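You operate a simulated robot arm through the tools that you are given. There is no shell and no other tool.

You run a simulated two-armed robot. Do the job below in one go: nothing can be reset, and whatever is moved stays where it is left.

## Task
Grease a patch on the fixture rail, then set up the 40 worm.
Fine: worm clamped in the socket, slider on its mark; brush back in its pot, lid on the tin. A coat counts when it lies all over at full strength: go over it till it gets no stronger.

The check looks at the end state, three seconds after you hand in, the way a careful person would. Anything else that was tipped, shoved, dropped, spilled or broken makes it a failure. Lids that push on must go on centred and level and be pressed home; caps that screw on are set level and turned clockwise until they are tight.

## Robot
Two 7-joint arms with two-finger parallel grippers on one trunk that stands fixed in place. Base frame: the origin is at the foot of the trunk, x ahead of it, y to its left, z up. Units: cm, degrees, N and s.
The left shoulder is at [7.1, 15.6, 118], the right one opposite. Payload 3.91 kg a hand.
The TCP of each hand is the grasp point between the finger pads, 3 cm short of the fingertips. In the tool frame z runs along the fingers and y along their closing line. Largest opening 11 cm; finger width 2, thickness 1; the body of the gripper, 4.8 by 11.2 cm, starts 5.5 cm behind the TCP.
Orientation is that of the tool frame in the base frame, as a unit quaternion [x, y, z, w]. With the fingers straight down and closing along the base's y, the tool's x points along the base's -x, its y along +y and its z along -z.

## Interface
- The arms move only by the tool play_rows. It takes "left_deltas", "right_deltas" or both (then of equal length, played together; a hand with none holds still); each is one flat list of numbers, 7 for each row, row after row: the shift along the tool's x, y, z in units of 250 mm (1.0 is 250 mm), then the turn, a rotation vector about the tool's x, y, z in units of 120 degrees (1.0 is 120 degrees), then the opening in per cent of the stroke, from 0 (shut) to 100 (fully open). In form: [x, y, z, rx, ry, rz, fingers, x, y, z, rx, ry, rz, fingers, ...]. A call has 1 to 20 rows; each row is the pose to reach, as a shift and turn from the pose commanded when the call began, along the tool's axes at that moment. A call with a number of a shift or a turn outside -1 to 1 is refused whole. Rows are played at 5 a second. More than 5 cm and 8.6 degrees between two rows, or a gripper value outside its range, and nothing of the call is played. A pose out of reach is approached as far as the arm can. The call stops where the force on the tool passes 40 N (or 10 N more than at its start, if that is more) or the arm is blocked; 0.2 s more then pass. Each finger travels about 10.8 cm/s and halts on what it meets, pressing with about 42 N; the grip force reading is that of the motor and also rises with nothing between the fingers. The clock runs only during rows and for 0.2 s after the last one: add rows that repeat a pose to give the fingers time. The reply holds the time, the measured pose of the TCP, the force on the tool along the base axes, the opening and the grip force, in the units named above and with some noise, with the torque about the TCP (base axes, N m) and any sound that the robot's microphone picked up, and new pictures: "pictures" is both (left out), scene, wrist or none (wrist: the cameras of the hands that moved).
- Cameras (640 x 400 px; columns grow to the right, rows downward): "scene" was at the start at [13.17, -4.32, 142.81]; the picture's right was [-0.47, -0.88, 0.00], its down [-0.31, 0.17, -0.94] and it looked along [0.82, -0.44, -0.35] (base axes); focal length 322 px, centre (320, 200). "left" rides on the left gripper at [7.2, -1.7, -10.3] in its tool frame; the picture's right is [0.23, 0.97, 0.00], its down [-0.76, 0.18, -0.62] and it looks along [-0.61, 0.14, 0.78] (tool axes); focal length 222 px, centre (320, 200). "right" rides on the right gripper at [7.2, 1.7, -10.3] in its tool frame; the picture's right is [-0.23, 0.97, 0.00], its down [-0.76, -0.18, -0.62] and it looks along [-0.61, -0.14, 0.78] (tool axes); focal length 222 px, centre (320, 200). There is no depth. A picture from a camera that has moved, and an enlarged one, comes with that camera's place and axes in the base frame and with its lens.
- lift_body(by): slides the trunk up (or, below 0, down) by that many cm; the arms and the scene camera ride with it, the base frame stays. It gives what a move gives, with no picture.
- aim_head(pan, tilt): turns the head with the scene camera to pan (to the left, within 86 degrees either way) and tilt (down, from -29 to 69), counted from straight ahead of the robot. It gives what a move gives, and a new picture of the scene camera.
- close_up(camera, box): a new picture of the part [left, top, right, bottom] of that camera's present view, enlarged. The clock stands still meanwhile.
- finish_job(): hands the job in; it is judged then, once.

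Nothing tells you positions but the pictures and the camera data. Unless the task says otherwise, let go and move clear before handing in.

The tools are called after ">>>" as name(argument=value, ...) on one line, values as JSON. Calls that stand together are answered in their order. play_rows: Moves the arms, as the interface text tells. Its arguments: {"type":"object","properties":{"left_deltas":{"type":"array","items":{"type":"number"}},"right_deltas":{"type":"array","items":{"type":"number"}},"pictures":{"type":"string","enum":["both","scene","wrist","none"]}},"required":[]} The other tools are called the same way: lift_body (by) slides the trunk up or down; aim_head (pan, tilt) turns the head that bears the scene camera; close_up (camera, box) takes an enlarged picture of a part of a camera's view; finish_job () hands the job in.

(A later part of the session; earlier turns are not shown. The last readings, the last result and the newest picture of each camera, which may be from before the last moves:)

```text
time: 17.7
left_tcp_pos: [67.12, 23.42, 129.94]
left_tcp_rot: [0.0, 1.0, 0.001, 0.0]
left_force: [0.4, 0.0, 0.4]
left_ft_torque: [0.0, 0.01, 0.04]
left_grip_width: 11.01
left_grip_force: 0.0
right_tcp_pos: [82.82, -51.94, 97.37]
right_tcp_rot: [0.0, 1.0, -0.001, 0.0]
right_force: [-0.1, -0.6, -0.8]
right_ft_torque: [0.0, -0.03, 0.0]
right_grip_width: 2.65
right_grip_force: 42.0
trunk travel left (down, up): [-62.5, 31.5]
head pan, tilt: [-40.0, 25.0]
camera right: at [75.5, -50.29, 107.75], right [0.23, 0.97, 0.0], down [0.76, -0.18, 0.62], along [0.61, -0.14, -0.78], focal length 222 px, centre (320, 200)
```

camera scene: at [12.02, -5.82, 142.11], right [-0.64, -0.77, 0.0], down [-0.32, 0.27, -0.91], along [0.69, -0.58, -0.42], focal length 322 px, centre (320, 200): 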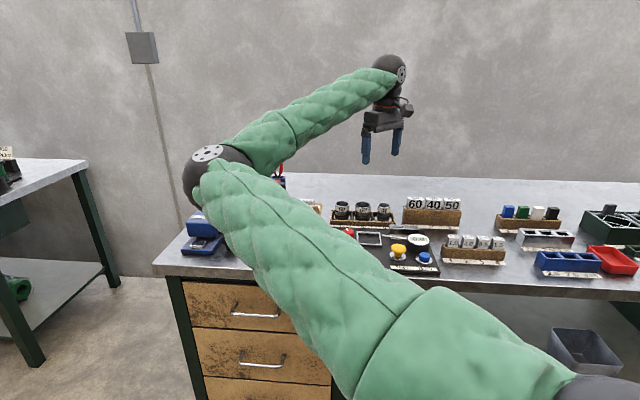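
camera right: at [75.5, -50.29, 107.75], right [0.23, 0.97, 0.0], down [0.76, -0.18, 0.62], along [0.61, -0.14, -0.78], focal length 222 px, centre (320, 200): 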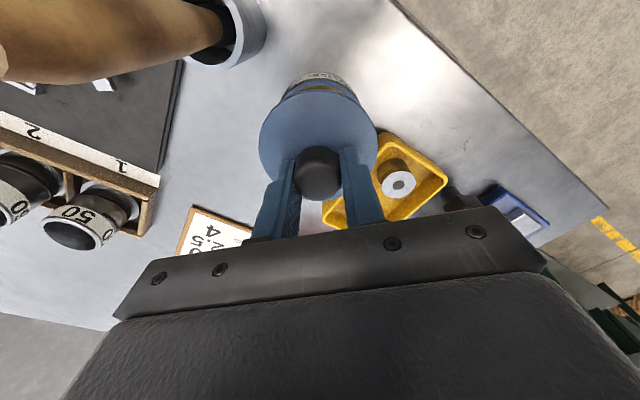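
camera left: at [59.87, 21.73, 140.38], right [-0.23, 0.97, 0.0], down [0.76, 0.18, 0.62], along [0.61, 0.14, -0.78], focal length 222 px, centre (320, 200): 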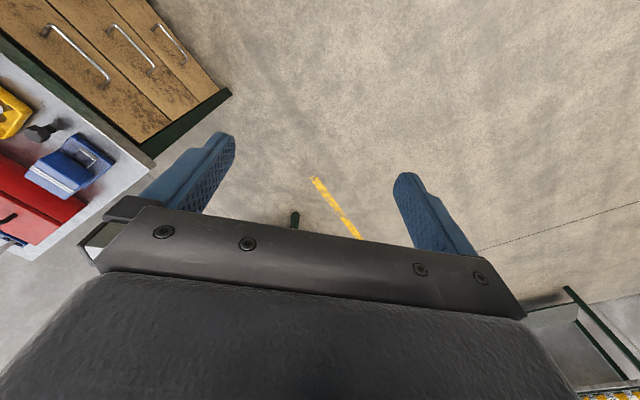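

The lid is off and the tin stayed put. I'll carry the lid to a free patch of bench around (83.5, -62.5), between the panel and the job sheet, and check the reach at height first.

>>> play_rows(right_deltas=[0, 0, -0.12, 0, 0, 0, 0, -0.005, -0.12, -0.12, 0, 0, 0, 0, -0.01, -0.24, -0.12, 0, 0, 0, 0, -0.02, -0.34, -0.12, 0, 0, 0, 0, -0.028, -0.422, -0.12, 0, 0, 0, 0], pictures="wrist")

>>> aim_head(pan=-35, tilt=30)

```text
time: 18.9
left_tcp_pos: [67.07, 23.4, 130.02]
left_tcp_rot: [0.0, 1.0, -0.001, -0.001]
left_force: [0.1, -0.6, 0.5]
left_ft_torque: [0.03, -0.03, 0.01]
left_grip_width: 11.02
left_grip_force: 0.1
right_tcp_pos: [83.64, -62.76, 100.31]
right_tcp_rot: [0.0, 1.0, 0.0, -0.001]
right_force: [-0.7, 0.1, -0.4]
right_ft_torque: [0.05, 0.01, 0.0]
right_grip_width: 2.65
right_grip_force: 41.7
trunk travel left (down, up): [-62.5, 31.5]
head pan, tilt: [-40.0, 25.0]
camera right: at [76.35, -61.01, 110.71], right [0.23, 0.97, 0.0], down [0.76, -0.18, 0.62], along [0.61, -0.14, -0.78], focal length 222 px, centre (320, 200)
```

right: 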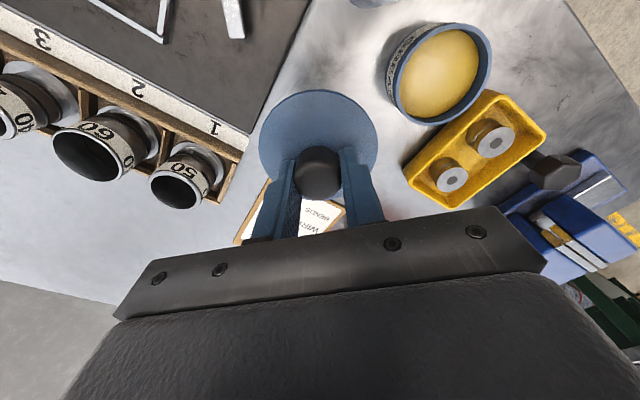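

```text
time: 19.6
left_tcp_pos: [67.05, 23.47, 130.04]
left_tcp_rot: [0.001, 1.0, 0.0, -0.001]
left_force: [0.4, -0.4, -0.3]
left_ft_torque: [0.01, -0.01, 0.0]
left_grip_width: 10.98
left_grip_force: 0.1
right_tcp_pos: [83.41, -62.72, 100.37]
right_tcp_rot: [0.0, 1.0, 0.0, 0.0]
right_force: [-0.2, 0.5, -0.6]
right_ft_torque: [0.03, 0.0, 0.01]
right_grip_width: 2.65
right_grip_force: 41.5
trunk travel left (down, up): [-62.5, 31.5]
head pan, tilt: [-35.0, 30.0]
camera scene: at [12.37, -5.06, 141.31], right [-0.57, -0.82, 0.0], down [-0.41, 0.29, -0.87], along [0.71, -0.5, -0.5], focal length 322 px, centre (320, 200)
```

scene: 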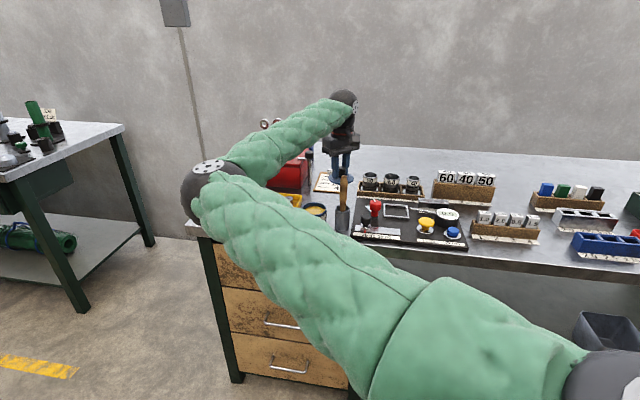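

Reach is fine here. I'll lower the lid towards the bench.

>>> play_rows(right_deltas=[0, 0, 0.12, 0, 0, 0, 0, 0, 0, 0.24, 0, 0, 0, 0, 0, 0, 0.33, 0, 0, 0, 0, 0, 0, 0.352, 0, 0, 0, 0, 0, 0, 0.364, 0, 0, 0, 0], pictures="wrist")

>>> close_up(camera="scene", box=[280, 120, 440, 240])

```text
time: 20.8
left_tcp_pos: [67.22, 23.39, 129.99]
left_tcp_rot: [0.0, 1.0, 0.0, -0.001]
left_force: [0.0, -0.2, 0.1]
left_ft_torque: [0.02, -0.03, 0.01]
left_grip_width: 11.03
left_grip_force: 0.0
right_tcp_pos: [83.42, -62.61, 91.06]
right_tcp_rot: [0.0, 1.0, 0.0, -0.001]
right_force: [0.4, -0.1, -0.9]
right_ft_torque: [-0.03, -0.01, -0.01]
right_grip_width: 2.62
right_grip_force: 42.2
trunk travel left (down, up): [-62.5, 31.5]
head pan, tilt: [-35.0, 30.0]
camera right: at [76.19, -60.79, 101.54], right [0.23, 0.97, 0.0], down [0.76, -0.18, 0.62], along [0.61, -0.14, -0.78], focal length 222 px, centre (320, 200)
```

right: 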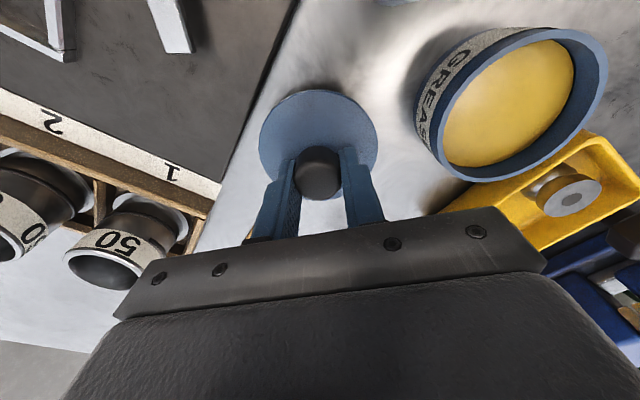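

```text
3.33 times, centred on (360, 180) of scene
camera zoom: at [12.4, -5.1, 141.31], right [-0.57, -0.82, 0.0], down [-0.41, 0.29, -0.87], along [0.71, -0.5, -0.5], focal length 1073 px, centre (187, 267)
```

zoom: 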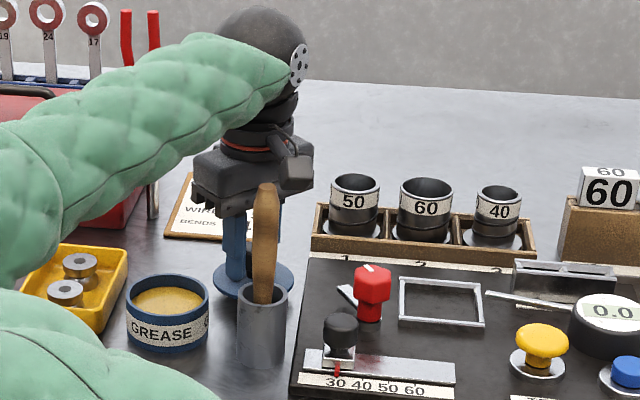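

The lid is not down yet. I'll go lower in small steps until it touches.

>>> play_rows(right_deltas=[0, 0, 0.01, 0, 0, 0, 0, 0, 0, 0.02, 0, 0, 0, 0, 0, 0, 0.03, 0, 0, 0, 0], pictures="none")

>>> close_up(camera="scene", box=[310, 170, 370, 210])

```text
time: 21.6
left_tcp_pos: [67.1, 23.37, 129.92]
left_tcp_rot: [0.0, 1.0, 0.0, -0.001]
left_force: [0.3, -0.6, -0.6]
left_ft_torque: [0.02, 0.0, 0.01]
left_grip_width: 11.01
left_grip_force: 0.1
right_tcp_pos: [83.51, -62.7, 90.29]
right_tcp_rot: [-0.001, 1.0, 0.0, -0.001]
right_force: [-0.7, 0.4, -0.8]
right_ft_torque: [0.03, 0.03, 0.02]
right_grip_width: 2.66
right_grip_force: 42.1
trunk travel left (down, up): [-62.5, 31.5]
head pan, tilt: [-35.0, 30.0]
```

```text
10.00 times, centred on (340, 190) of scene
camera zoom: at [12.39, -5.09, 141.31], right [-0.57, -0.82, 0.0], down [-0.41, 0.29, -0.87], along [0.71, -0.5, -0.5], focal length 3219 px, centre (120, 300)
```

zoom: 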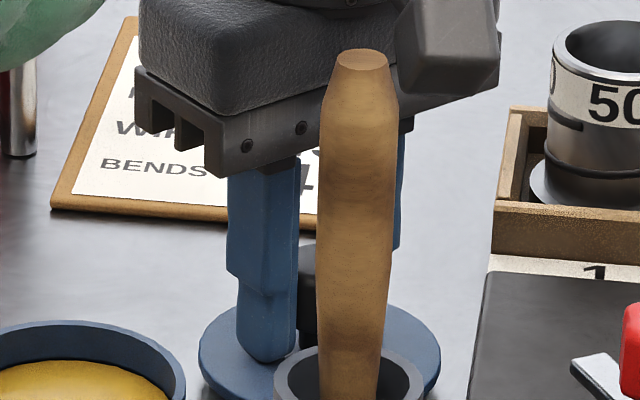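

>>> play_rows(right_deltas=[0, 0, 0.008, 0, 0, 0, 0, 0, 0, 0.016, 0, 0, 0, 0], pictures="none")

>>> close_up(camera="scene", box=[300, 170, 380, 240])

```text
time: 22.2
left_tcp_pos: [67.0, 23.45, 130.12]
left_tcp_rot: [0.0, 1.0, 0.0, -0.001]
left_force: [0.2, 0.4, -0.6]
left_ft_torque: [0.02, -0.03, 0.03]
left_grip_width: 10.98
left_grip_force: 0.3
right_tcp_pos: [83.54, -62.65, 90.23]
right_tcp_rot: [0.001, 1.0, 0.0, 0.001]
right_force: [2.5, -3.7, 10.5]
right_ft_torque: [-0.04, -0.02, 0.0]
right_grip_width: 2.67
right_grip_force: 42.3
trunk travel left (down, up): [-62.5, 31.5]
head pan, tilt: [-35.0, 30.0]
```

```text
5.71 times, centred on (340, 205) of scene
camera zoom: at [12.3, -5.04, 141.35], right [-0.57, -0.82, 0.0], down [-0.41, 0.29, -0.87], along [0.71, -0.5, -0.5], focal length 1840 px, centre (206, 171)
```

zoom: 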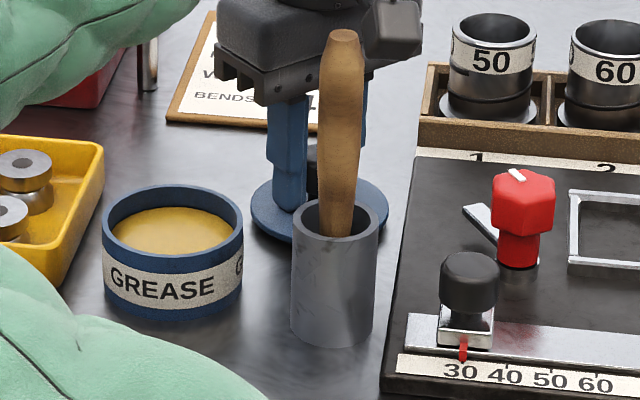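

The lid now rests on the bench (10 N contact, TCP z 90.2). I'll release it and rise.

>>> play_rows(right_deltas=[0, 0, -0.004, 0, 0, 0, 0, 0, 0, -0.004, 0, 0, 0, 20, 0, 0, -0.004, 0, 0, 0, 45, 0, 0, -0.004, 0, 0, 0, 45, 0, 0, -0.1, 0, 0, 0, 45, 0, 0, -0.28, 0, 0, 0, 45, 0, 0, -0.46, 0, 0, 0, 45, 0, 0, -0.62, 0, 0, 0, 45], pictures="wrist")

>>> close_up(camera="scene", box=[280, 160, 480, 250])

>>> close_up(camera="scene", box=[340, 190, 420, 250])

```text
time: 24.0
left_tcp_pos: [66.97, 23.52, 130.03]
left_tcp_rot: [0.0, 1.0, 0.0, 0.0]
left_force: [0.3, 0.4, 0.2]
left_ft_torque: [0.0, -0.01, -0.01]
left_grip_width: 11.02
left_grip_force: 0.0
right_tcp_pos: [83.47, -62.59, 105.39]
right_tcp_rot: [0.0, 1.0, 0.001, 0.001]
right_force: [0.2, 0.6, 0.6]
right_ft_torque: [-0.03, 0.0, -0.02]
right_grip_width: 4.92
right_grip_force: 0.1
trunk travel left (down, up): [-62.5, 31.5]
head pan, tilt: [-35.0, 30.0]
camera right: at [76.29, -60.82, 115.79], right [0.23, 0.97, 0.0], down [0.76, -0.18, 0.62], along [0.61, -0.14, -0.78], focal length 222 px, centre (320, 200)
```

right: 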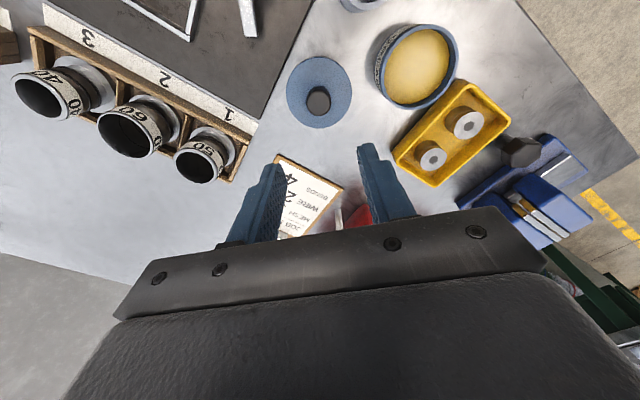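

```text
3.20 times, centred on (380, 205) of scene
camera zoom: at [12.27, -5.04, 141.31], right [-0.57, -0.82, 0.0], down [-0.41, 0.29, -0.87], along [0.71, -0.5, -0.5], focal length 1030 px, centre (128, 184)
```

zoom: 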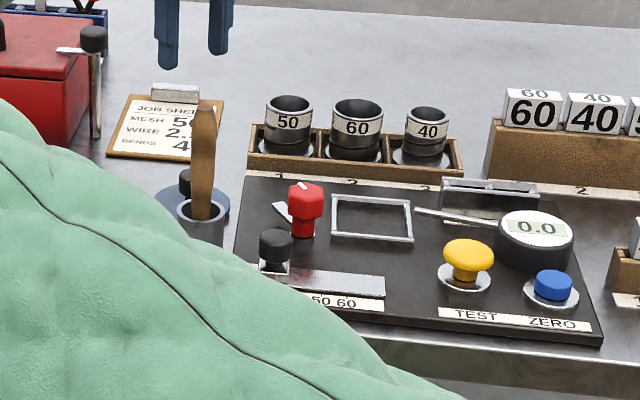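

```text
6.67 times, centred on (380, 220) of scene
camera zoom: at [12.27, -5.04, 141.31], right [-0.57, -0.82, 0.0], down [-0.41, 0.29, -0.87], along [0.71, -0.5, -0.5], focal length 2146 px, centre (-80, 67)
```

zoom: 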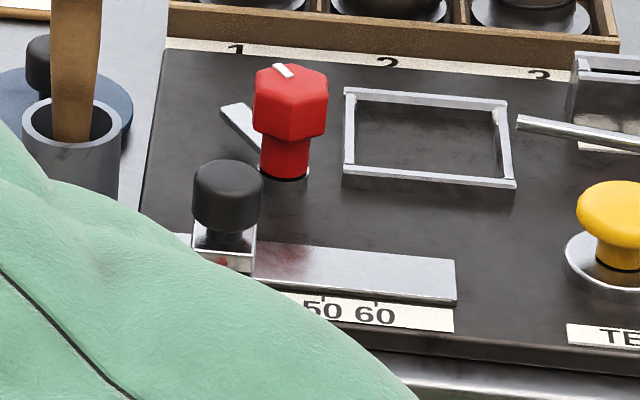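

Tin open, lid parked safely. Next is the brush, whose handle stands nearly upright with its tip at about (74.3, -56.4, 102.6). I'll hover over it.

>>> play_rows(right_deltas=[0, 0, -0.16, 0, 0, 0, 45, 0.13, 0.09, -0.16, 0, 0, 0, 45, 0.25, 0.17, -0.16, 0, 0, 0, 45, 0.367, 0.248, -0.16, 0, 0, 0, 45], pictures="wrist")

>>> close_up(camera="right", box=[220, 60, 420, 200])

>>> close_up(camera="right", box=[140, 0, 340, 120])

>>> close_up(camera="scene", box=[300, 130, 440, 250])

```text
time: 25.0
left_tcp_pos: [66.98, 23.56, 130.11]
left_tcp_rot: [-0.001, 1.0, -0.001, 0.0]
left_force: [0.4, 0.1, 0.9]
left_ft_torque: [-0.01, 0.02, -0.02]
left_grip_width: 10.99
left_grip_force: 0.0
right_tcp_pos: [74.31, -56.05, 109.9]
right_tcp_rot: [0.0, 1.0, 0.0, 0.0]
right_force: [-0.4, 0.3, 0.0]
right_ft_torque: [-0.03, -0.01, 0.0]
right_grip_width: 4.97
right_grip_force: 0.1
trunk travel left (down, up): [-62.5, 31.5]
head pan, tilt: [-35.0, 30.0]
camera right: at [67.01, -54.32, 120.21], right [0.23, 0.97, 0.0], down [0.76, -0.18, 0.62], along [0.61, -0.14, -0.78], focal length 222 px, centre (320, 200)
```

right: 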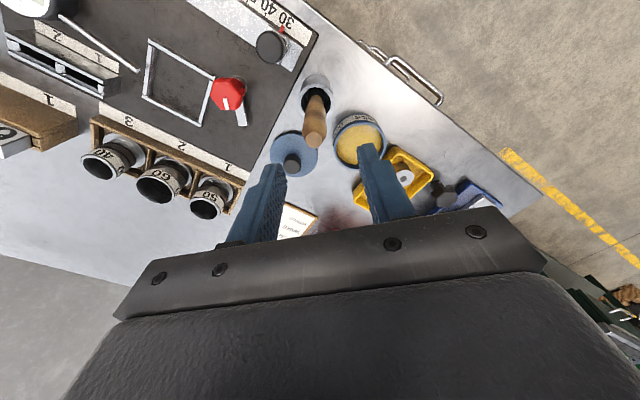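

```text
2.86 times, centred on (320, 130) of right
camera zoom: at [67.01, -54.32, 120.21], right [0.23, 0.97, 0.0], down [0.76, -0.18, 0.62], along [0.61, -0.14, -0.78], focal length 635 px, centre (320, 400)
```

zoom: 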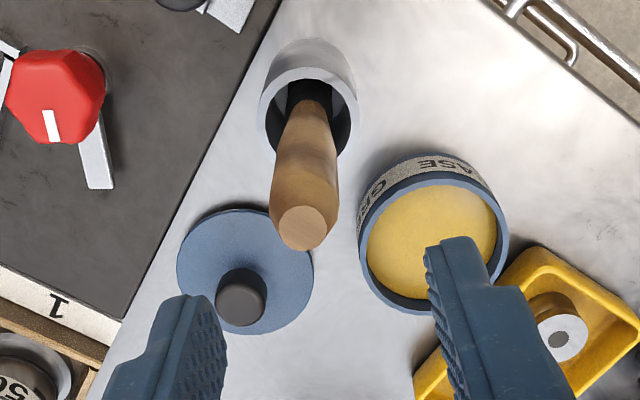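

```text
3.20 times, centred on (240, 60) of right
camera zoom: at [67.01, -54.32, 120.21], right [0.23, 0.97, 0.0], down [0.76, -0.18, 0.62], along [0.61, -0.14, -0.78], focal length 711 px, centre (576, 648)
```

zoom: 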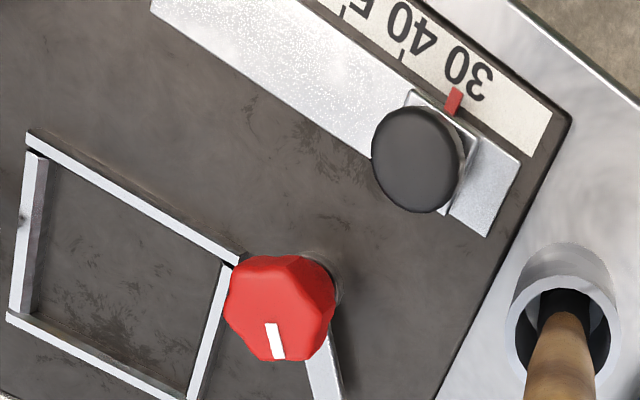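

```text
3.33 times, centred on (370, 190) of scene
camera zoom: at [12.3, -4.99, 141.33], right [-0.57, -0.82, 0.0], down [-0.41, 0.29, -0.87], along [0.71, -0.5, -0.5], focal length 1073 px, centre (153, 233)
```

zoom: 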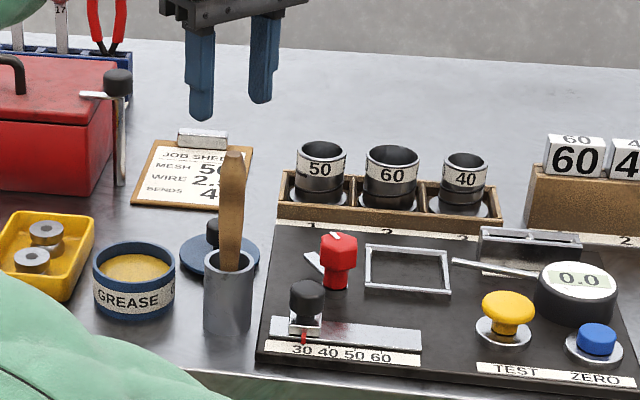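

Handle top confirmed at (74.3, -56.5, 102.6), leaning about 5°. I'll lower around it and close.

>>> play_rows(right_deltas=[0.01, -0.018, 0.15, 0, 0, 0, 45, 0.01, -0.018, 0.28, 0, 0, 0, 45, 0.01, -0.018, 0.376, 0, 0, 0, 45, 0.01, -0.018, 0.376, 0, 0, 0, 25, 0.01, -0.018, 0.376, 0, 0, 0, 0, 0.01, -0.018, 0.376, 0, 0, 0, 0, 0.01, -0.018, 0.376, 0, 0, 0, 0], pictures="both")

>>> close_up(camera="scene", box=[310, 130, 390, 240])

```text
time: 26.6
left_tcp_pos: [67.19, 23.46, 129.98]
left_tcp_rot: [0.0, 1.0, 0.0, 0.0]
left_force: [0.0, 0.0, 0.7]
left_ft_torque: [0.0, 0.01, 0.0]
left_grip_width: 10.97
left_grip_force: 0.0
right_tcp_pos: [74.34, -56.66, 100.12]
right_tcp_rot: [-0.001, 1.0, -0.001, 0.0]
right_force: [-0.2, 0.4, -0.3]
right_ft_torque: [-0.01, -0.01, -0.01]
right_grip_width: 2.07
right_grip_force: 42.2
trunk travel left (down, up): [-62.5, 31.5]
head pan, tilt: [-35.0, 30.0]
camera scene: at [12.38, -5.08, 141.31], right [-0.57, -0.82, 0.0], down [-0.41, 0.29, -0.87], along [0.71, -0.5, -0.5], focal length 322 px, centre (320, 200)
camera right: at [67.01, -54.98, 110.53], right [0.23, 0.97, 0.0], down [0.76, -0.18, 0.62], along [0.61, -0.14, -0.78], focal length 222 px, centre (320, 200)
```

scene: 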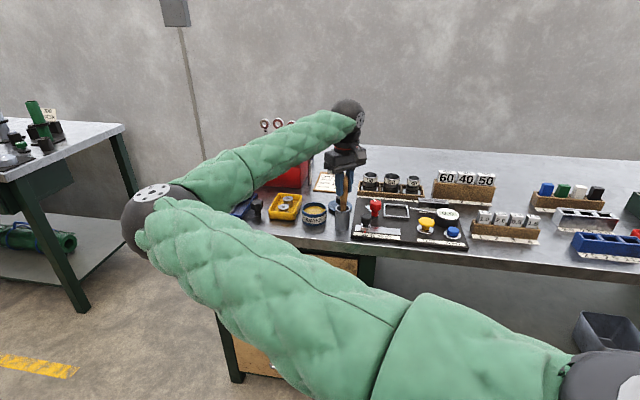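
right: 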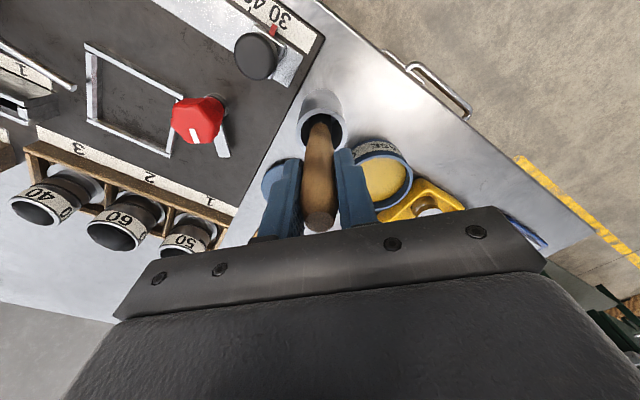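

```text
3.64 times, centred on (350, 185) of scene
camera zoom: at [12.38, -5.08, 141.31], right [-0.57, -0.82, 0.0], down [-0.41, 0.29, -0.87], along [0.71, -0.5, -0.5], focal length 1171 px, centre (211, 254)
```

zoom: 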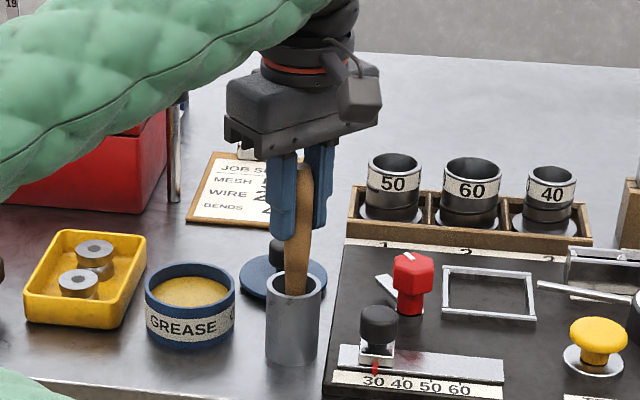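

The brush handle is gripped at 2.07 cm. Now I'll lift it straight out slowly.

>>> play_rows(right_deltas=[0, 0, -0.06, 0, 0, 0, 0, 0, 0, -0.13, 0, 0, 0, 0, 0, 0, -0.2, 0, 0, 0, 0, 0, 0, -0.27, 0, 0, 0, 0, 0, 0, -0.34, 0, 0, 0, 0, 0, 0, -0.4, 0, 0, 0, 0], pictures="both")

>>> close_up(camera="scene", box=[310, 110, 390, 240])

>>> close_up(camera="right", box=[220, 60, 420, 220])

```text
time: 28.0
left_tcp_pos: [67.0, 23.5, 129.93]
left_tcp_rot: [-0.001, 1.0, 0.0, 0.0]
left_force: [-0.4, -0.1, 0.0]
left_ft_torque: [0.0, 0.0, 0.0]
left_grip_width: 10.98
left_grip_force: 0.0
right_tcp_pos: [74.1, -56.92, 110.23]
right_tcp_rot: [0.0, 1.0, 0.001, 0.0]
right_force: [-0.4, 0.7, -0.1]
right_ft_torque: [-0.01, 0.0, 0.0]
right_grip_width: 2.05
right_grip_force: 42.3
trunk travel left (down, up): [-62.5, 31.5]
head pan, tilt: [-35.0, 30.0]
camera scene: at [12.35, -5.07, 141.31], right [-0.57, -0.82, 0.0], down [-0.41, 0.29, -0.87], along [0.71, -0.5, -0.5], focal length 322 px, centre (320, 200)
camera right: at [66.83, -55.14, 120.63], right [0.23, 0.97, 0.0], down [0.76, -0.18, 0.62], along [0.61, -0.14, -0.78], focal length 222 px, centre (320, 200)
```

scene: 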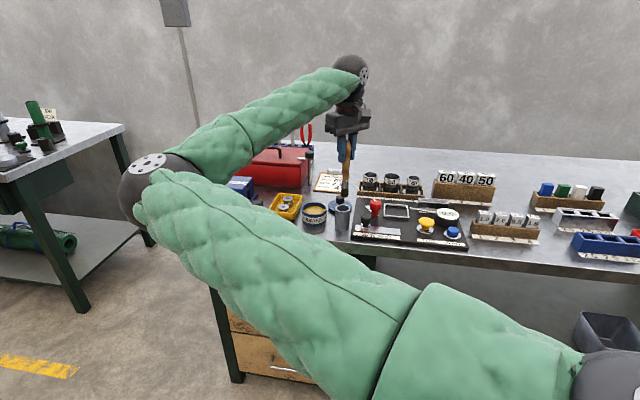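
right: 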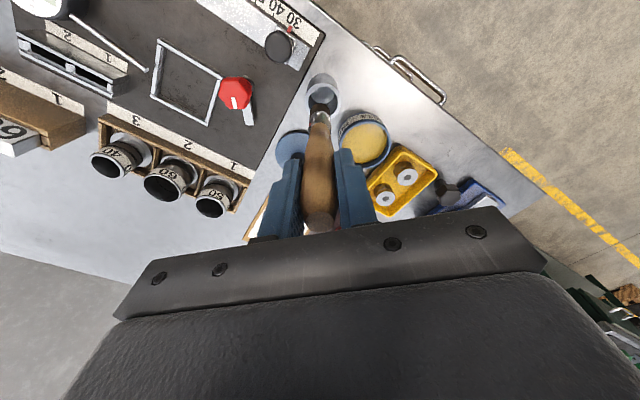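

```text
3.08 times, centred on (350, 175) of scene
camera zoom: at [12.35, -5.07, 141.31], right [-0.57, -0.82, 0.0], down [-0.41, 0.29, -0.87], along [0.71, -0.5, -0.5], focal length 990 px, centre (228, 277)
```

zoom: 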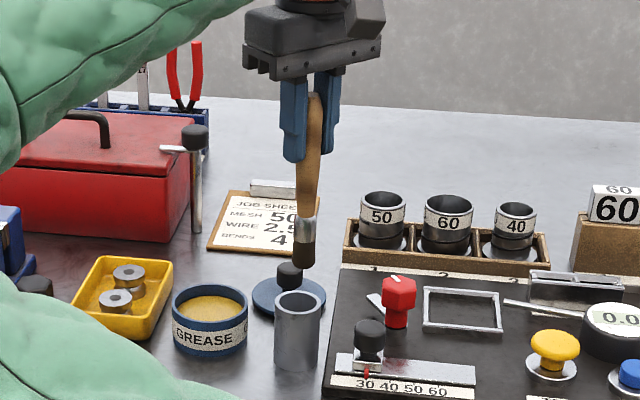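

```text
2.50 times, centred on (320, 140) of right
camera zoom: at [66.83, -55.14, 120.63], right [0.23, 0.97, 0.0], down [0.76, -0.18, 0.62], along [0.61, -0.14, -0.78], focal length 555 px, centre (320, 350)
```

zoom: 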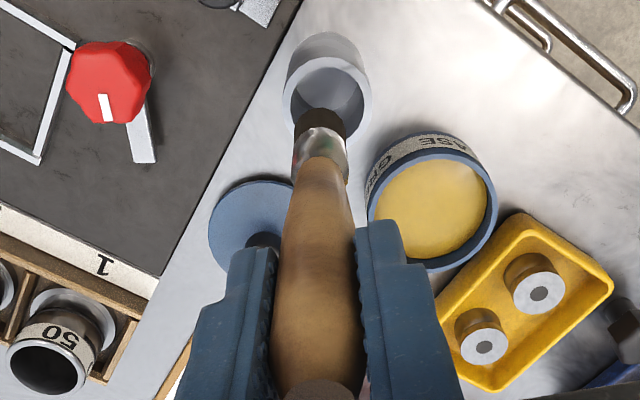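

The brush is out. Its bristle tip is about 13.7 cm below the TCP, offset about 1 cm toward the robot. I'll carry it over the tin and dip gently, watching the force.

>>> play_rows(right_deltas=[-0.13, 0.06, 0, 0, 0, 0, 0, -0.26, 0.12, 0, 0, 0, 0, 0, -0.384, 0.18, 0, 0, 0, 0, 0, -0.384, 0.18, 0.1, 0, 0, 0, 0, -0.384, 0.18, 0.2, 0, 0, 0, 0, -0.384, 0.18, 0.26, 0, 0, 0, 0], pictures="both")

>>> close_up(camera="scene", box=[280, 120, 380, 240])

>>> close_up(camera="right", box=[220, 40, 420, 220])

```text
time: 29.4
left_tcp_pos: [67.13, 23.41, 129.96]
left_tcp_rot: [0.0, 1.0, 0.001, -0.001]
left_force: [0.0, 0.2, -0.1]
left_ft_torque: [0.02, 0.02, -0.02]
left_grip_width: 10.99
left_grip_force: 0.0
right_tcp_pos: [83.68, -52.43, 103.6]
right_tcp_rot: [0.002, 1.0, -0.001, 0.001]
right_force: [0.4, 0.5, -0.6]
right_ft_torque: [-0.02, 0.03, -0.01]
right_grip_width: 2.03
right_grip_force: 42.1
trunk travel left (down, up): [-62.5, 31.5]
head pan, tilt: [-35.0, 30.0]
camera scene: at [12.4, -5.09, 141.31], right [-0.57, -0.82, 0.0], down [-0.41, 0.29, -0.87], along [0.71, -0.5, -0.5], focal length 322 px, centre (320, 200)
camera right: at [76.46, -50.67, 114.0], right [0.23, 0.97, 0.0], down [0.76, -0.18, 0.62], along [0.61, -0.14, -0.78], focal length 222 px, centre (320, 200)
```

scene: 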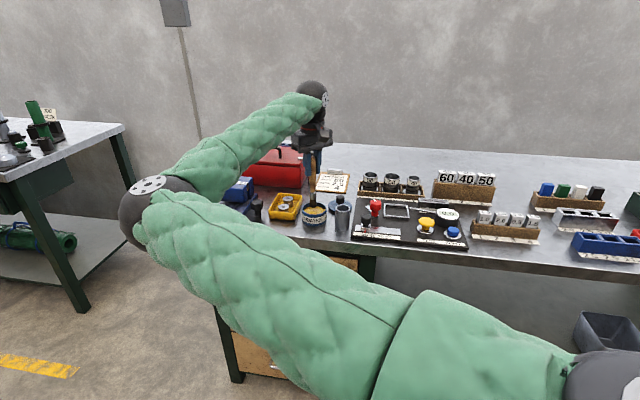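
right: 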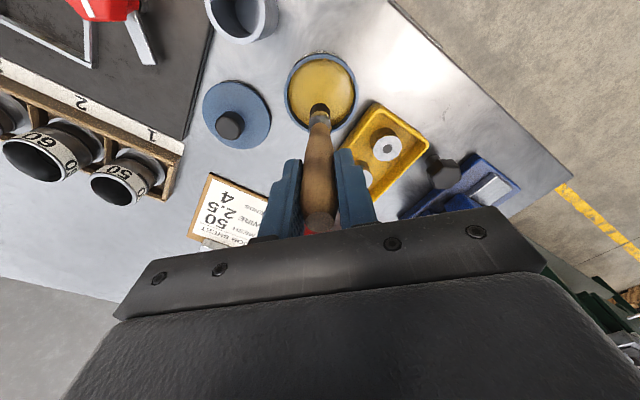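

```text
3.33 times, centred on (330, 180) of scene
camera zoom: at [12.4, -5.09, 141.31], right [-0.57, -0.82, 0.0], down [-0.41, 0.29, -0.87], along [0.71, -0.5, -0.5], focal length 1073 px, centre (287, 267)
```

zoom: 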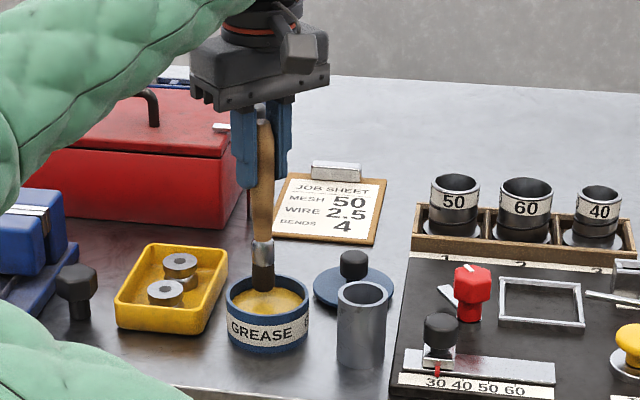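

```text
2.22 times, centred on (320, 130) of right
camera zoom: at [76.46, -50.67, 114.0], right [0.23, 0.97, 0.0], down [0.76, -0.18, 0.62], along [0.61, -0.14, -0.78], focal length 494 px, centre (320, 356)
```

zoom: 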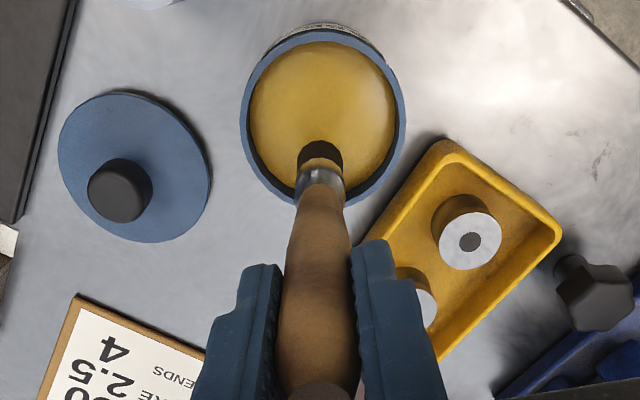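

The bristles are just above the grease, inside the tin. I'll lower about 1.2 cm and look.

>>> play_rows(right_deltas=[0.016, 0, 0.02, 0, 0, 0, 0, 0.016, 0, 0.04, 0, 0, 0, 0, 0.016, 0, 0.05, 0, 0, 0, 0], pictures="none")

>>> close_up(camera="scene", box=[290, 170, 350, 240])

>>> close_up(camera="right", box=[260, 30, 400, 170])

```text
time: 30.2
left_tcp_pos: [67.08, 23.53, 130.0]
left_tcp_rot: [0.0, 1.0, 0.0, 0.0]
left_force: [0.8, 0.2, 0.5]
left_ft_torque: [0.02, 0.0, 0.04]
left_grip_width: 10.98
left_grip_force: 0.0
right_tcp_pos: [83.26, -52.42, 102.41]
right_tcp_rot: [-0.001, 1.0, -0.001, 0.0]
right_force: [3.1, -0.6, 11.9]
right_ft_torque: [-0.05, -0.36, 0.02]
right_grip_width: 2.08
right_grip_force: 41.8
trunk travel left (down, up): [-62.5, 31.5]
head pan, tilt: [-35.0, 30.0]
```

```text
5.71 times, centred on (320, 205) of scene
camera zoom: at [12.31, -5.01, 141.34], right [-0.57, -0.82, 0.0], down [-0.41, 0.29, -0.87], along [0.71, -0.5, -0.5], focal length 1840 px, centre (320, 171)
```

zoom: 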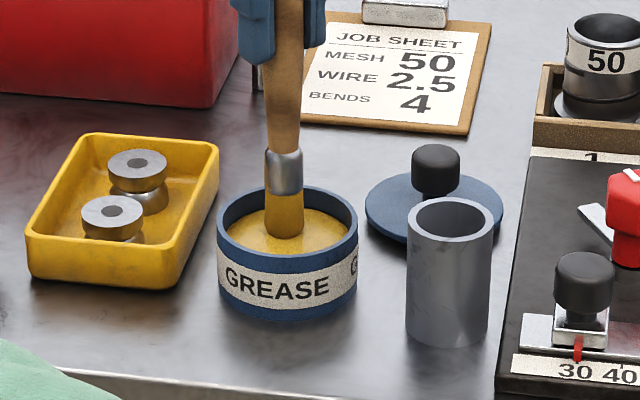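

```text
2.86 times, centred on (330, 100) of right
camera zoom: at [75.89, -50.54, 112.86], right [0.23, 0.97, 0.0], down [0.76, -0.18, 0.62], along [0.61, -0.14, -0.78], focal length 635 px, centre (291, 486)
```

zoom: 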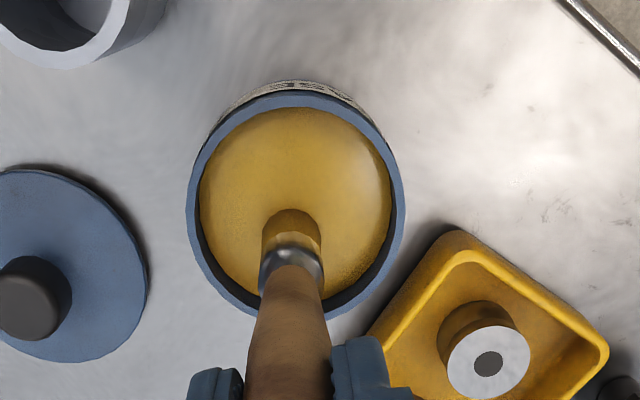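

The bristles are loaded with yellow grease. I'll lift, then carry the brush above the rail, whose centre line runs roughly from (61, -67) to (70, -58).

>>> play_rows(right_deltas=[0, 0, -0.1, 0, 0, 0, 0, 0, 0, -0.22, 0, 0, 0, 0, 0, 0, -0.34, 0, 0, 0, 0, 0.12, -0.08, -0.34, 0, 0, 0, 0, 0.25, -0.167, -0.34, 0, 0, 0, 0, 0.38, -0.254, -0.34, 0, 0, 0, 0, 0.51, -0.34, -0.34, 0, 0, 0, 0, 0.64, -0.428, -0.34, 0, 0, 0, 0, 0.752, -0.503, -0.34, 0, 0, 0, 0, 0.752, -0.503, -0.2, 0, 0, 0, 0, 0.752, -0.503, -0.1, 0, 0, 0, 0], pictures="both")

>>> close_up(camera="scene", box=[330, 150, 450, 250])

>>> close_up(camera="right", box=[240, 0, 420, 140])

```text
time: 32.6
left_tcp_pos: [67.11, 23.31, 129.95]
left_tcp_rot: [0.0, 1.0, 0.0, -0.001]
left_force: [0.0, -0.2, 0.0]
left_ft_torque: [-0.04, 0.01, -0.02]
left_grip_width: 10.98
left_grip_force: 0.1
right_tcp_pos: [64.54, -64.88, 104.83]
right_tcp_rot: [0.001, 1.0, 0.0, -0.001]
right_force: [-0.2, 0.2, -0.4]
right_ft_torque: [0.01, -0.04, -0.01]
right_grip_width: 2.05
right_grip_force: 41.9
trunk travel left (down, up): [-62.5, 31.5]
head pan, tilt: [-35.0, 30.0]
camera scene: at [12.36, -5.12, 141.32], right [-0.57, -0.82, 0.0], down [-0.41, 0.29, -0.87], along [0.71, -0.5, -0.5], focal length 322 px, centre (320, 200)
camera right: at [57.28, -63.18, 115.15], right [0.23, 0.97, 0.0], down [0.76, -0.18, 0.62], along [0.61, -0.14, -0.78], focal length 222 px, centre (320, 200)
```

scene: 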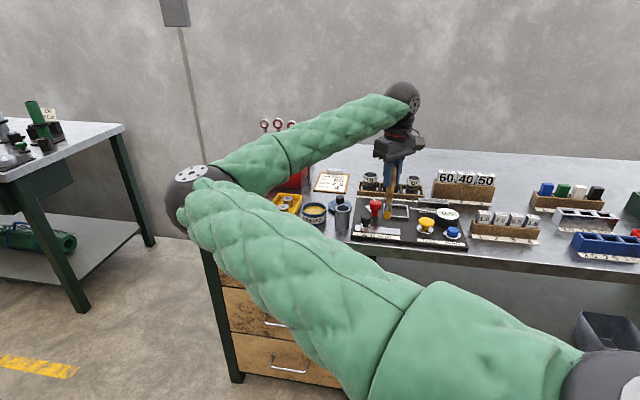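
right: 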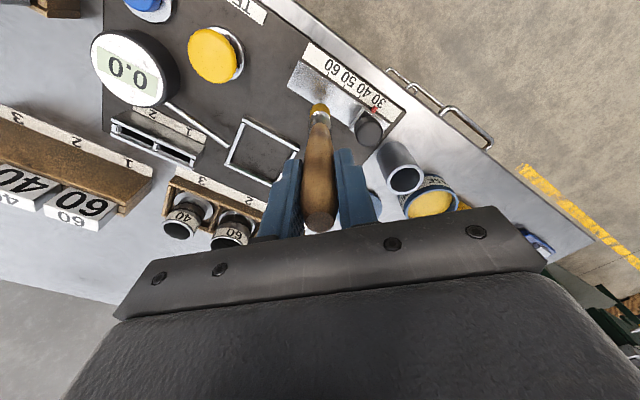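

```text
4.00 times, centred on (390, 200) of scene
camera zoom: at [12.36, -5.12, 141.32], right [-0.57, -0.82, 0.0], down [-0.41, 0.29, -0.87], along [0.71, -0.5, -0.5], focal length 1288 px, centre (40, 200)
```

zoom: 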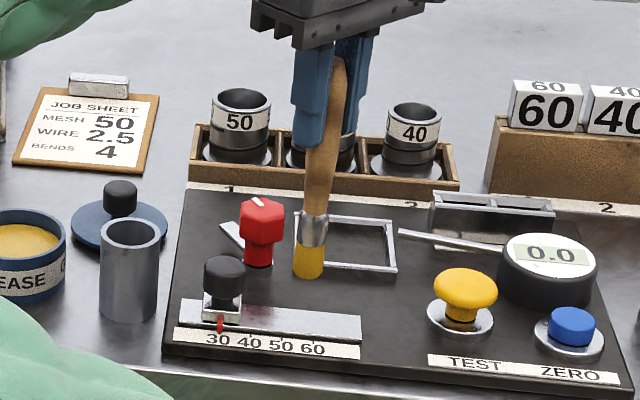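

```text
2.86 times, centred on (330, 70) of right
camera zoom: at [57.28, -63.18, 115.15], right [0.23, 0.97, 0.0], down [0.76, -0.18, 0.62], along [0.61, -0.14, -0.78], focal length 635 px, centre (291, 571)
```

zoom: 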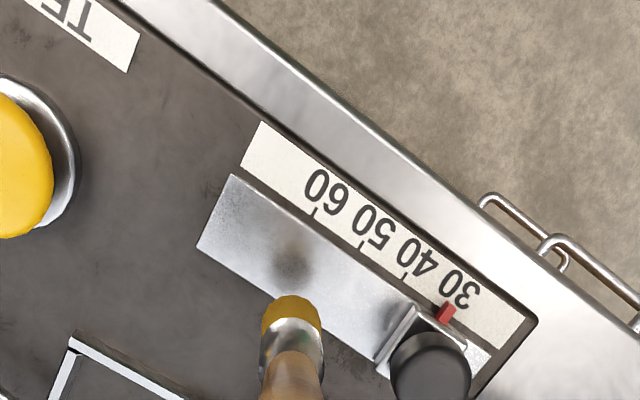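

The rail and brush are clearly visible now; the bristle tip is at about (64.0, -64.5, 91.0). I'll move over the far end of the rail and come down gently to find the contact height.

>>> play_rows(right_deltas=[0.05, -0.035, 0, 0, 0, 0, 0, 0.0956, -0.0684, 0.03, 0, 0, 0, 0, 0.0956, -0.0684, 0.07, 0, 0, 0, 0, 0.0956, -0.0684, 0.09, 0, 0, 0, 0], pictures="wrist")

>>> close_up(camera="right", box=[240, 40, 420, 180])

>>> close_up(camera="scene", box=[370, 190, 430, 250])

```text
time: 33.6
left_tcp_pos: [67.14, 23.48, 130.07]
left_tcp_rot: [0.0, 1.0, 0.001, 0.0]
left_force: [0.4, 0.4, -0.4]
left_ft_torque: [0.0, 0.0, -0.01]
left_grip_width: 11.02
left_grip_force: 0.1
right_tcp_pos: [62.08, -66.6, 102.6]
right_tcp_rot: [0.0, 1.0, 0.0, 0.0]
right_force: [0.3, -0.5, -1.3]
right_ft_torque: [0.0, 0.02, 0.03]
right_grip_width: 2.08
right_grip_force: 41.6
trunk travel left (down, up): [-62.5, 31.5]
head pan, tilt: [-35.0, 30.0]
camera right: at [54.84, -64.77, 113.01], right [0.23, 0.97, 0.0], down [0.76, -0.18, 0.62], along [0.61, -0.14, -0.78], focal length 222 px, centre (320, 200)
```

right: 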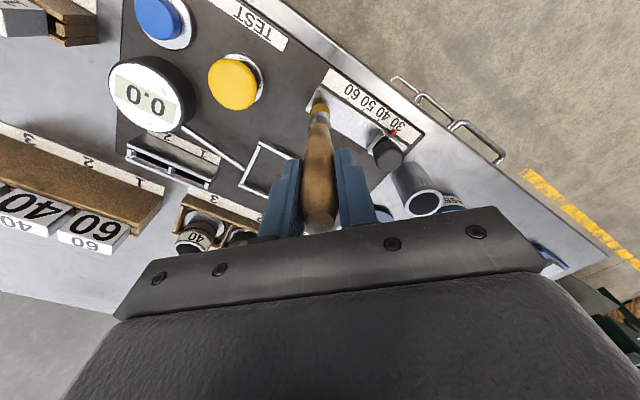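

```text
2.86 times, centred on (330, 110) of right
camera zoom: at [54.84, -64.77, 113.01], right [0.23, 0.97, 0.0], down [0.76, -0.18, 0.62], along [0.61, -0.14, -0.78], focal length 635 px, centre (291, 457)
```

zoom: 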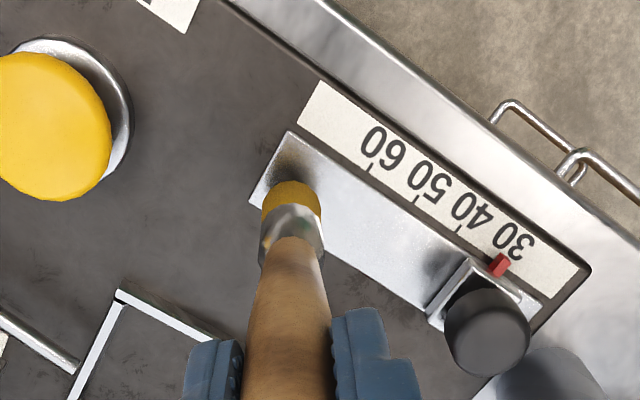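

```text
6.67 times, centred on (400, 220) of scene
camera zoom: at [12.36, -5.1, 141.31], right [-0.57, -0.82, 0.0], down [-0.41, 0.29, -0.87], along [0.71, -0.5, -0.5], focal length 2146 px, centre (-213, 67)
```

zoom: 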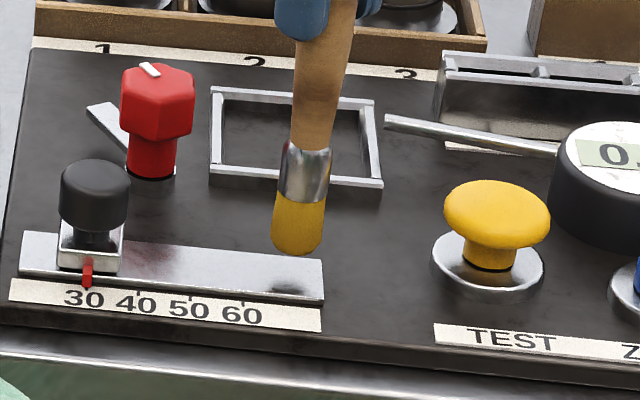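

The brush is still about 1 cm above the rail, directly over its end (the shadow falls on the rail). I'll lower further in small steps.

>>> play_rows(right_deltas=[0, 0, 0.012, 0, 0, 0, 0, 0, 0, 0.024, 0, 0, 0, 0, 0, 0, 0.032, 0, 0, 0, 0], pictures="none")

>>> close_up(camera="scene", box=[370, 190, 430, 250])

>>> close_up(camera="right", box=[280, 40, 420, 150])

```text
time: 34.4
left_tcp_pos: [67.07, 23.42, 130.1]
left_tcp_rot: [0.0, 1.0, 0.0, 0.0]
left_force: [0.0, 1.0, 0.5]
left_ft_torque: [-0.01, -0.02, -0.02]
left_grip_width: 11.03
left_grip_force: 0.0
right_tcp_pos: [62.15, -66.49, 101.81]
right_tcp_rot: [0.0, 1.0, 0.0, 0.0]
right_force: [0.0, 0.8, 0.2]
right_ft_torque: [-0.01, 0.01, 0.05]
right_grip_width: 2.07
right_grip_force: 42.4
trunk travel left (down, up): [-62.5, 31.5]
head pan, tilt: [-35.0, 30.0]
```

```text
6.67 times, centred on (400, 220) of scene
camera zoom: at [12.38, -5.08, 141.31], right [-0.57, -0.82, 0.0], down [-0.41, 0.29, -0.87], along [0.71, -0.5, -0.5], focal length 2146 px, centre (-213, 67)
```

zoom: 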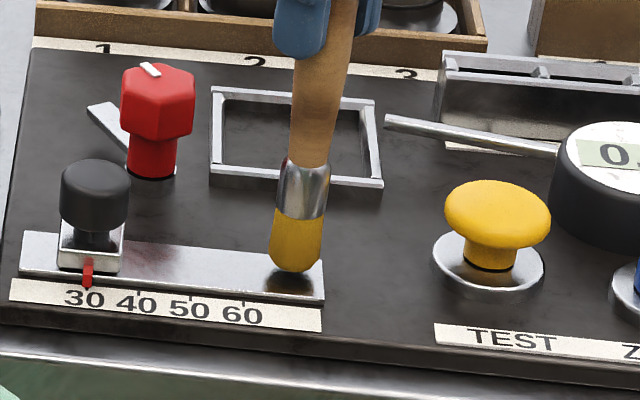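

```text
3.64 times, centred on (350, 95) of right
camera zoom: at [54.85, -64.78, 112.16], right [0.23, 0.97, 0.0], down [0.76, -0.18, 0.62], along [0.61, -0.14, -0.78], focal length 808 px, centre (211, 582)
```

zoom: 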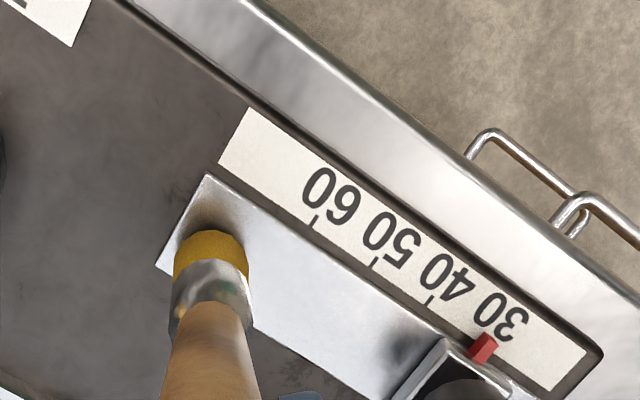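

>>> play_rows(right_deltas=[0, 0, 0.006, 0, 0, 0, 0, 0, 0, 0.012, 0, 0, 0, 0, 0, 0, 0.016, 0, 0, 0, 0], pictures="none")

>>> close_up(camera="scene", box=[370, 190, 430, 250])

```text
time: 35.2
left_tcp_pos: [67.04, 23.39, 129.88]
left_tcp_rot: [0.0, 1.0, 0.0, 0.0]
left_force: [-0.1, -0.1, -0.4]
left_ft_torque: [-0.01, -0.01, 0.0]
left_grip_width: 11.01
left_grip_force: 0.1
right_tcp_pos: [62.16, -66.61, 101.39]
right_tcp_rot: [0.0, 1.0, 0.0, 0.0]
right_force: [-0.2, -0.6, 0.4]
right_ft_torque: [0.02, 0.0, -0.01]
right_grip_width: 2.03
right_grip_force: 42.1
trunk travel left (down, up): [-62.5, 31.5]
head pan, tilt: [-35.0, 30.0]
```

```text
6.67 times, centred on (400, 220) of scene
camera zoom: at [12.37, -5.08, 141.31], right [-0.57, -0.82, 0.0], down [-0.41, 0.29, -0.87], along [0.71, -0.5, -0.5], focal length 2146 px, centre (-213, 67)
```

zoom: 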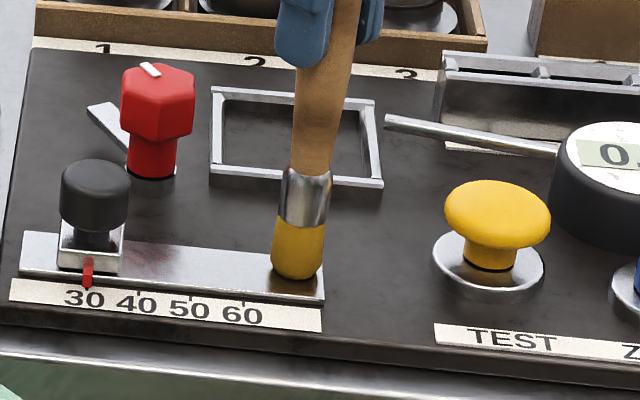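

>>> play_rows(right_deltas=[0, 0, 0.004, 0, 0, 0, 0, 0, 0, 0.008, 0, 0, 0, 0, 0, 0, 0.012, 0, 0, 0, 0], pictures="none")

>>> close_up(camera="scene", box=[370, 190, 430, 250])

```text
time: 36.0
left_tcp_pos: [67.12, 23.53, 130.02]
left_tcp_rot: [0.0, 1.0, 0.0, 0.0]
left_force: [-0.9, 0.3, -0.4]
left_ft_torque: [-0.01, -0.01, -0.01]
left_grip_width: 10.99
left_grip_force: 0.0
right_tcp_pos: [62.1, -66.44, 101.2]
right_tcp_rot: [0.0, 1.0, -0.001, 0.0]
right_force: [2.5, -2.4, 14.9]
right_ft_torque: [-0.35, -0.46, -0.01]
right_grip_width: 2.06
right_grip_force: 41.9
trunk travel left (down, up): [-62.5, 31.5]
head pan, tilt: [-35.0, 30.0]
```

```text
6.67 times, centred on (400, 220) of scene
camera zoom: at [12.3, -5.0, 141.34], right [-0.57, -0.82, 0.0], down [-0.41, 0.29, -0.87], along [0.71, -0.5, -0.5], focal length 2146 px, centre (-213, 67)
```

zoom: 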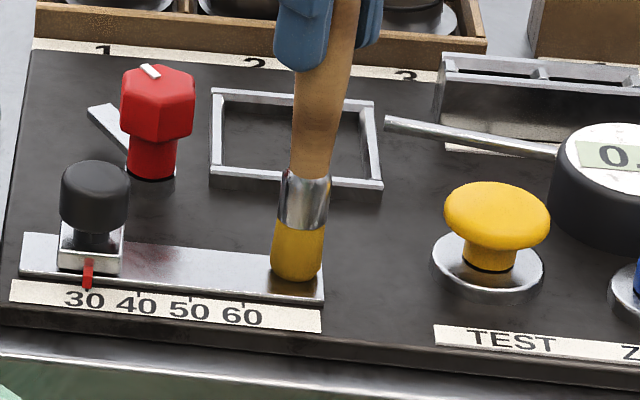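

The brush touches the rail with about 15 N at TCP z 101.2. I'll ease off slightly and make a first stroke along the rail towards the slider and back.

>>> play_rows(right_deltas=[0, 0, -0.002, 0, 0, 0, 0, -0.028, 0.0286, -0.002, 0, 0, 0, 0, -0.056, 0.0571, -0.002, 0, 0, 0, 0, -0.084, 0.0857, -0.002, 0, 0, 0, 0, -0.112, 0.1142, -0.002, 0, 0, 0, 0, -0.14, 0.1428, -0.002, 0, 0, 0, 0, -0.168, 0.1714, -0.002, 0, 0, 0, 0], pictures="wrist")

>>> close_up(camera="right", box=[220, 0, 400, 150])

>>> close_up(camera="scene", box=[350, 190, 420, 250])

```text
time: 37.6
left_tcp_pos: [67.09, 23.49, 130.02]
left_tcp_rot: [0.0, 1.0, 0.0, -0.001]
left_force: [0.7, 1.0, -0.5]
left_ft_torque: [0.02, -0.03, -0.01]
left_grip_width: 11.0
left_grip_force: 0.1
right_tcp_pos: [66.28, -62.25, 101.3]
right_tcp_rot: [0.001, 1.0, 0.0, 0.0]
right_force: [-2.2, -2.7, 13.6]
right_ft_torque: [-0.35, 0.33, 0.01]
right_grip_width: 2.07
right_grip_force: 41.6
trunk travel left (down, up): [-62.5, 31.5]
head pan, tilt: [-35.0, 30.0]
camera right: at [58.95, -60.5, 111.65], right [0.23, 0.97, 0.0], down [0.76, -0.18, 0.62], along [0.61, -0.14, -0.78], focal length 222 px, centre (320, 200)
```

right: 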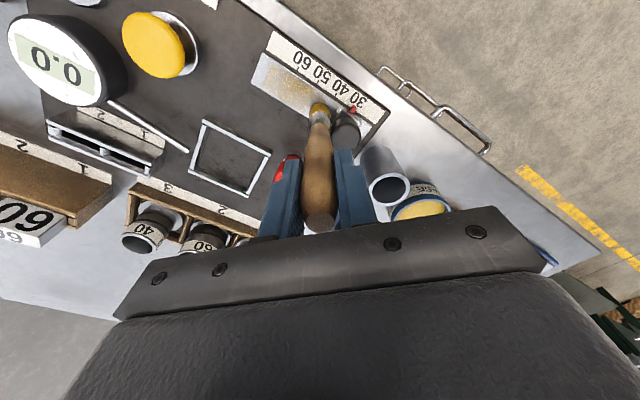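

```text
2.67 times, centred on (310, 75) of right
camera zoom: at [58.95, -60.5, 111.65], right [0.23, 0.97, 0.0], down [0.76, -0.18, 0.62], along [0.61, -0.14, -0.78], focal length 592 px, centre (347, 533)
```

zoom: 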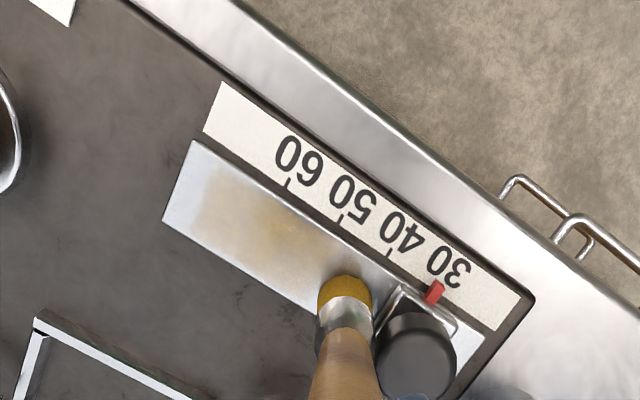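

```text
6.67 times, centred on (385, 220) of scene
camera zoom: at [12.29, -5.0, 141.31], right [-0.57, -0.82, 0.0], down [-0.41, 0.29, -0.87], along [0.71, -0.5, -0.5], focal length 2146 px, centre (-113, 67)
```

zoom: 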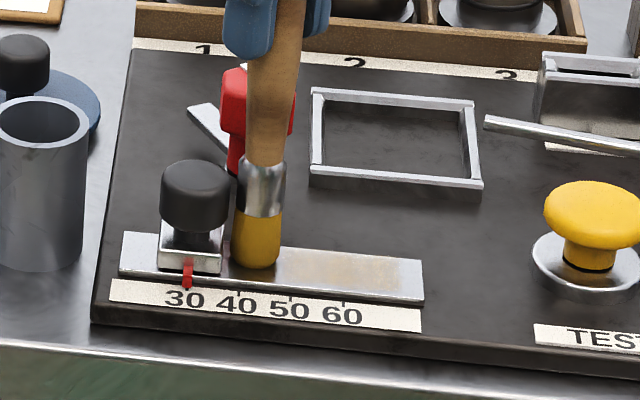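

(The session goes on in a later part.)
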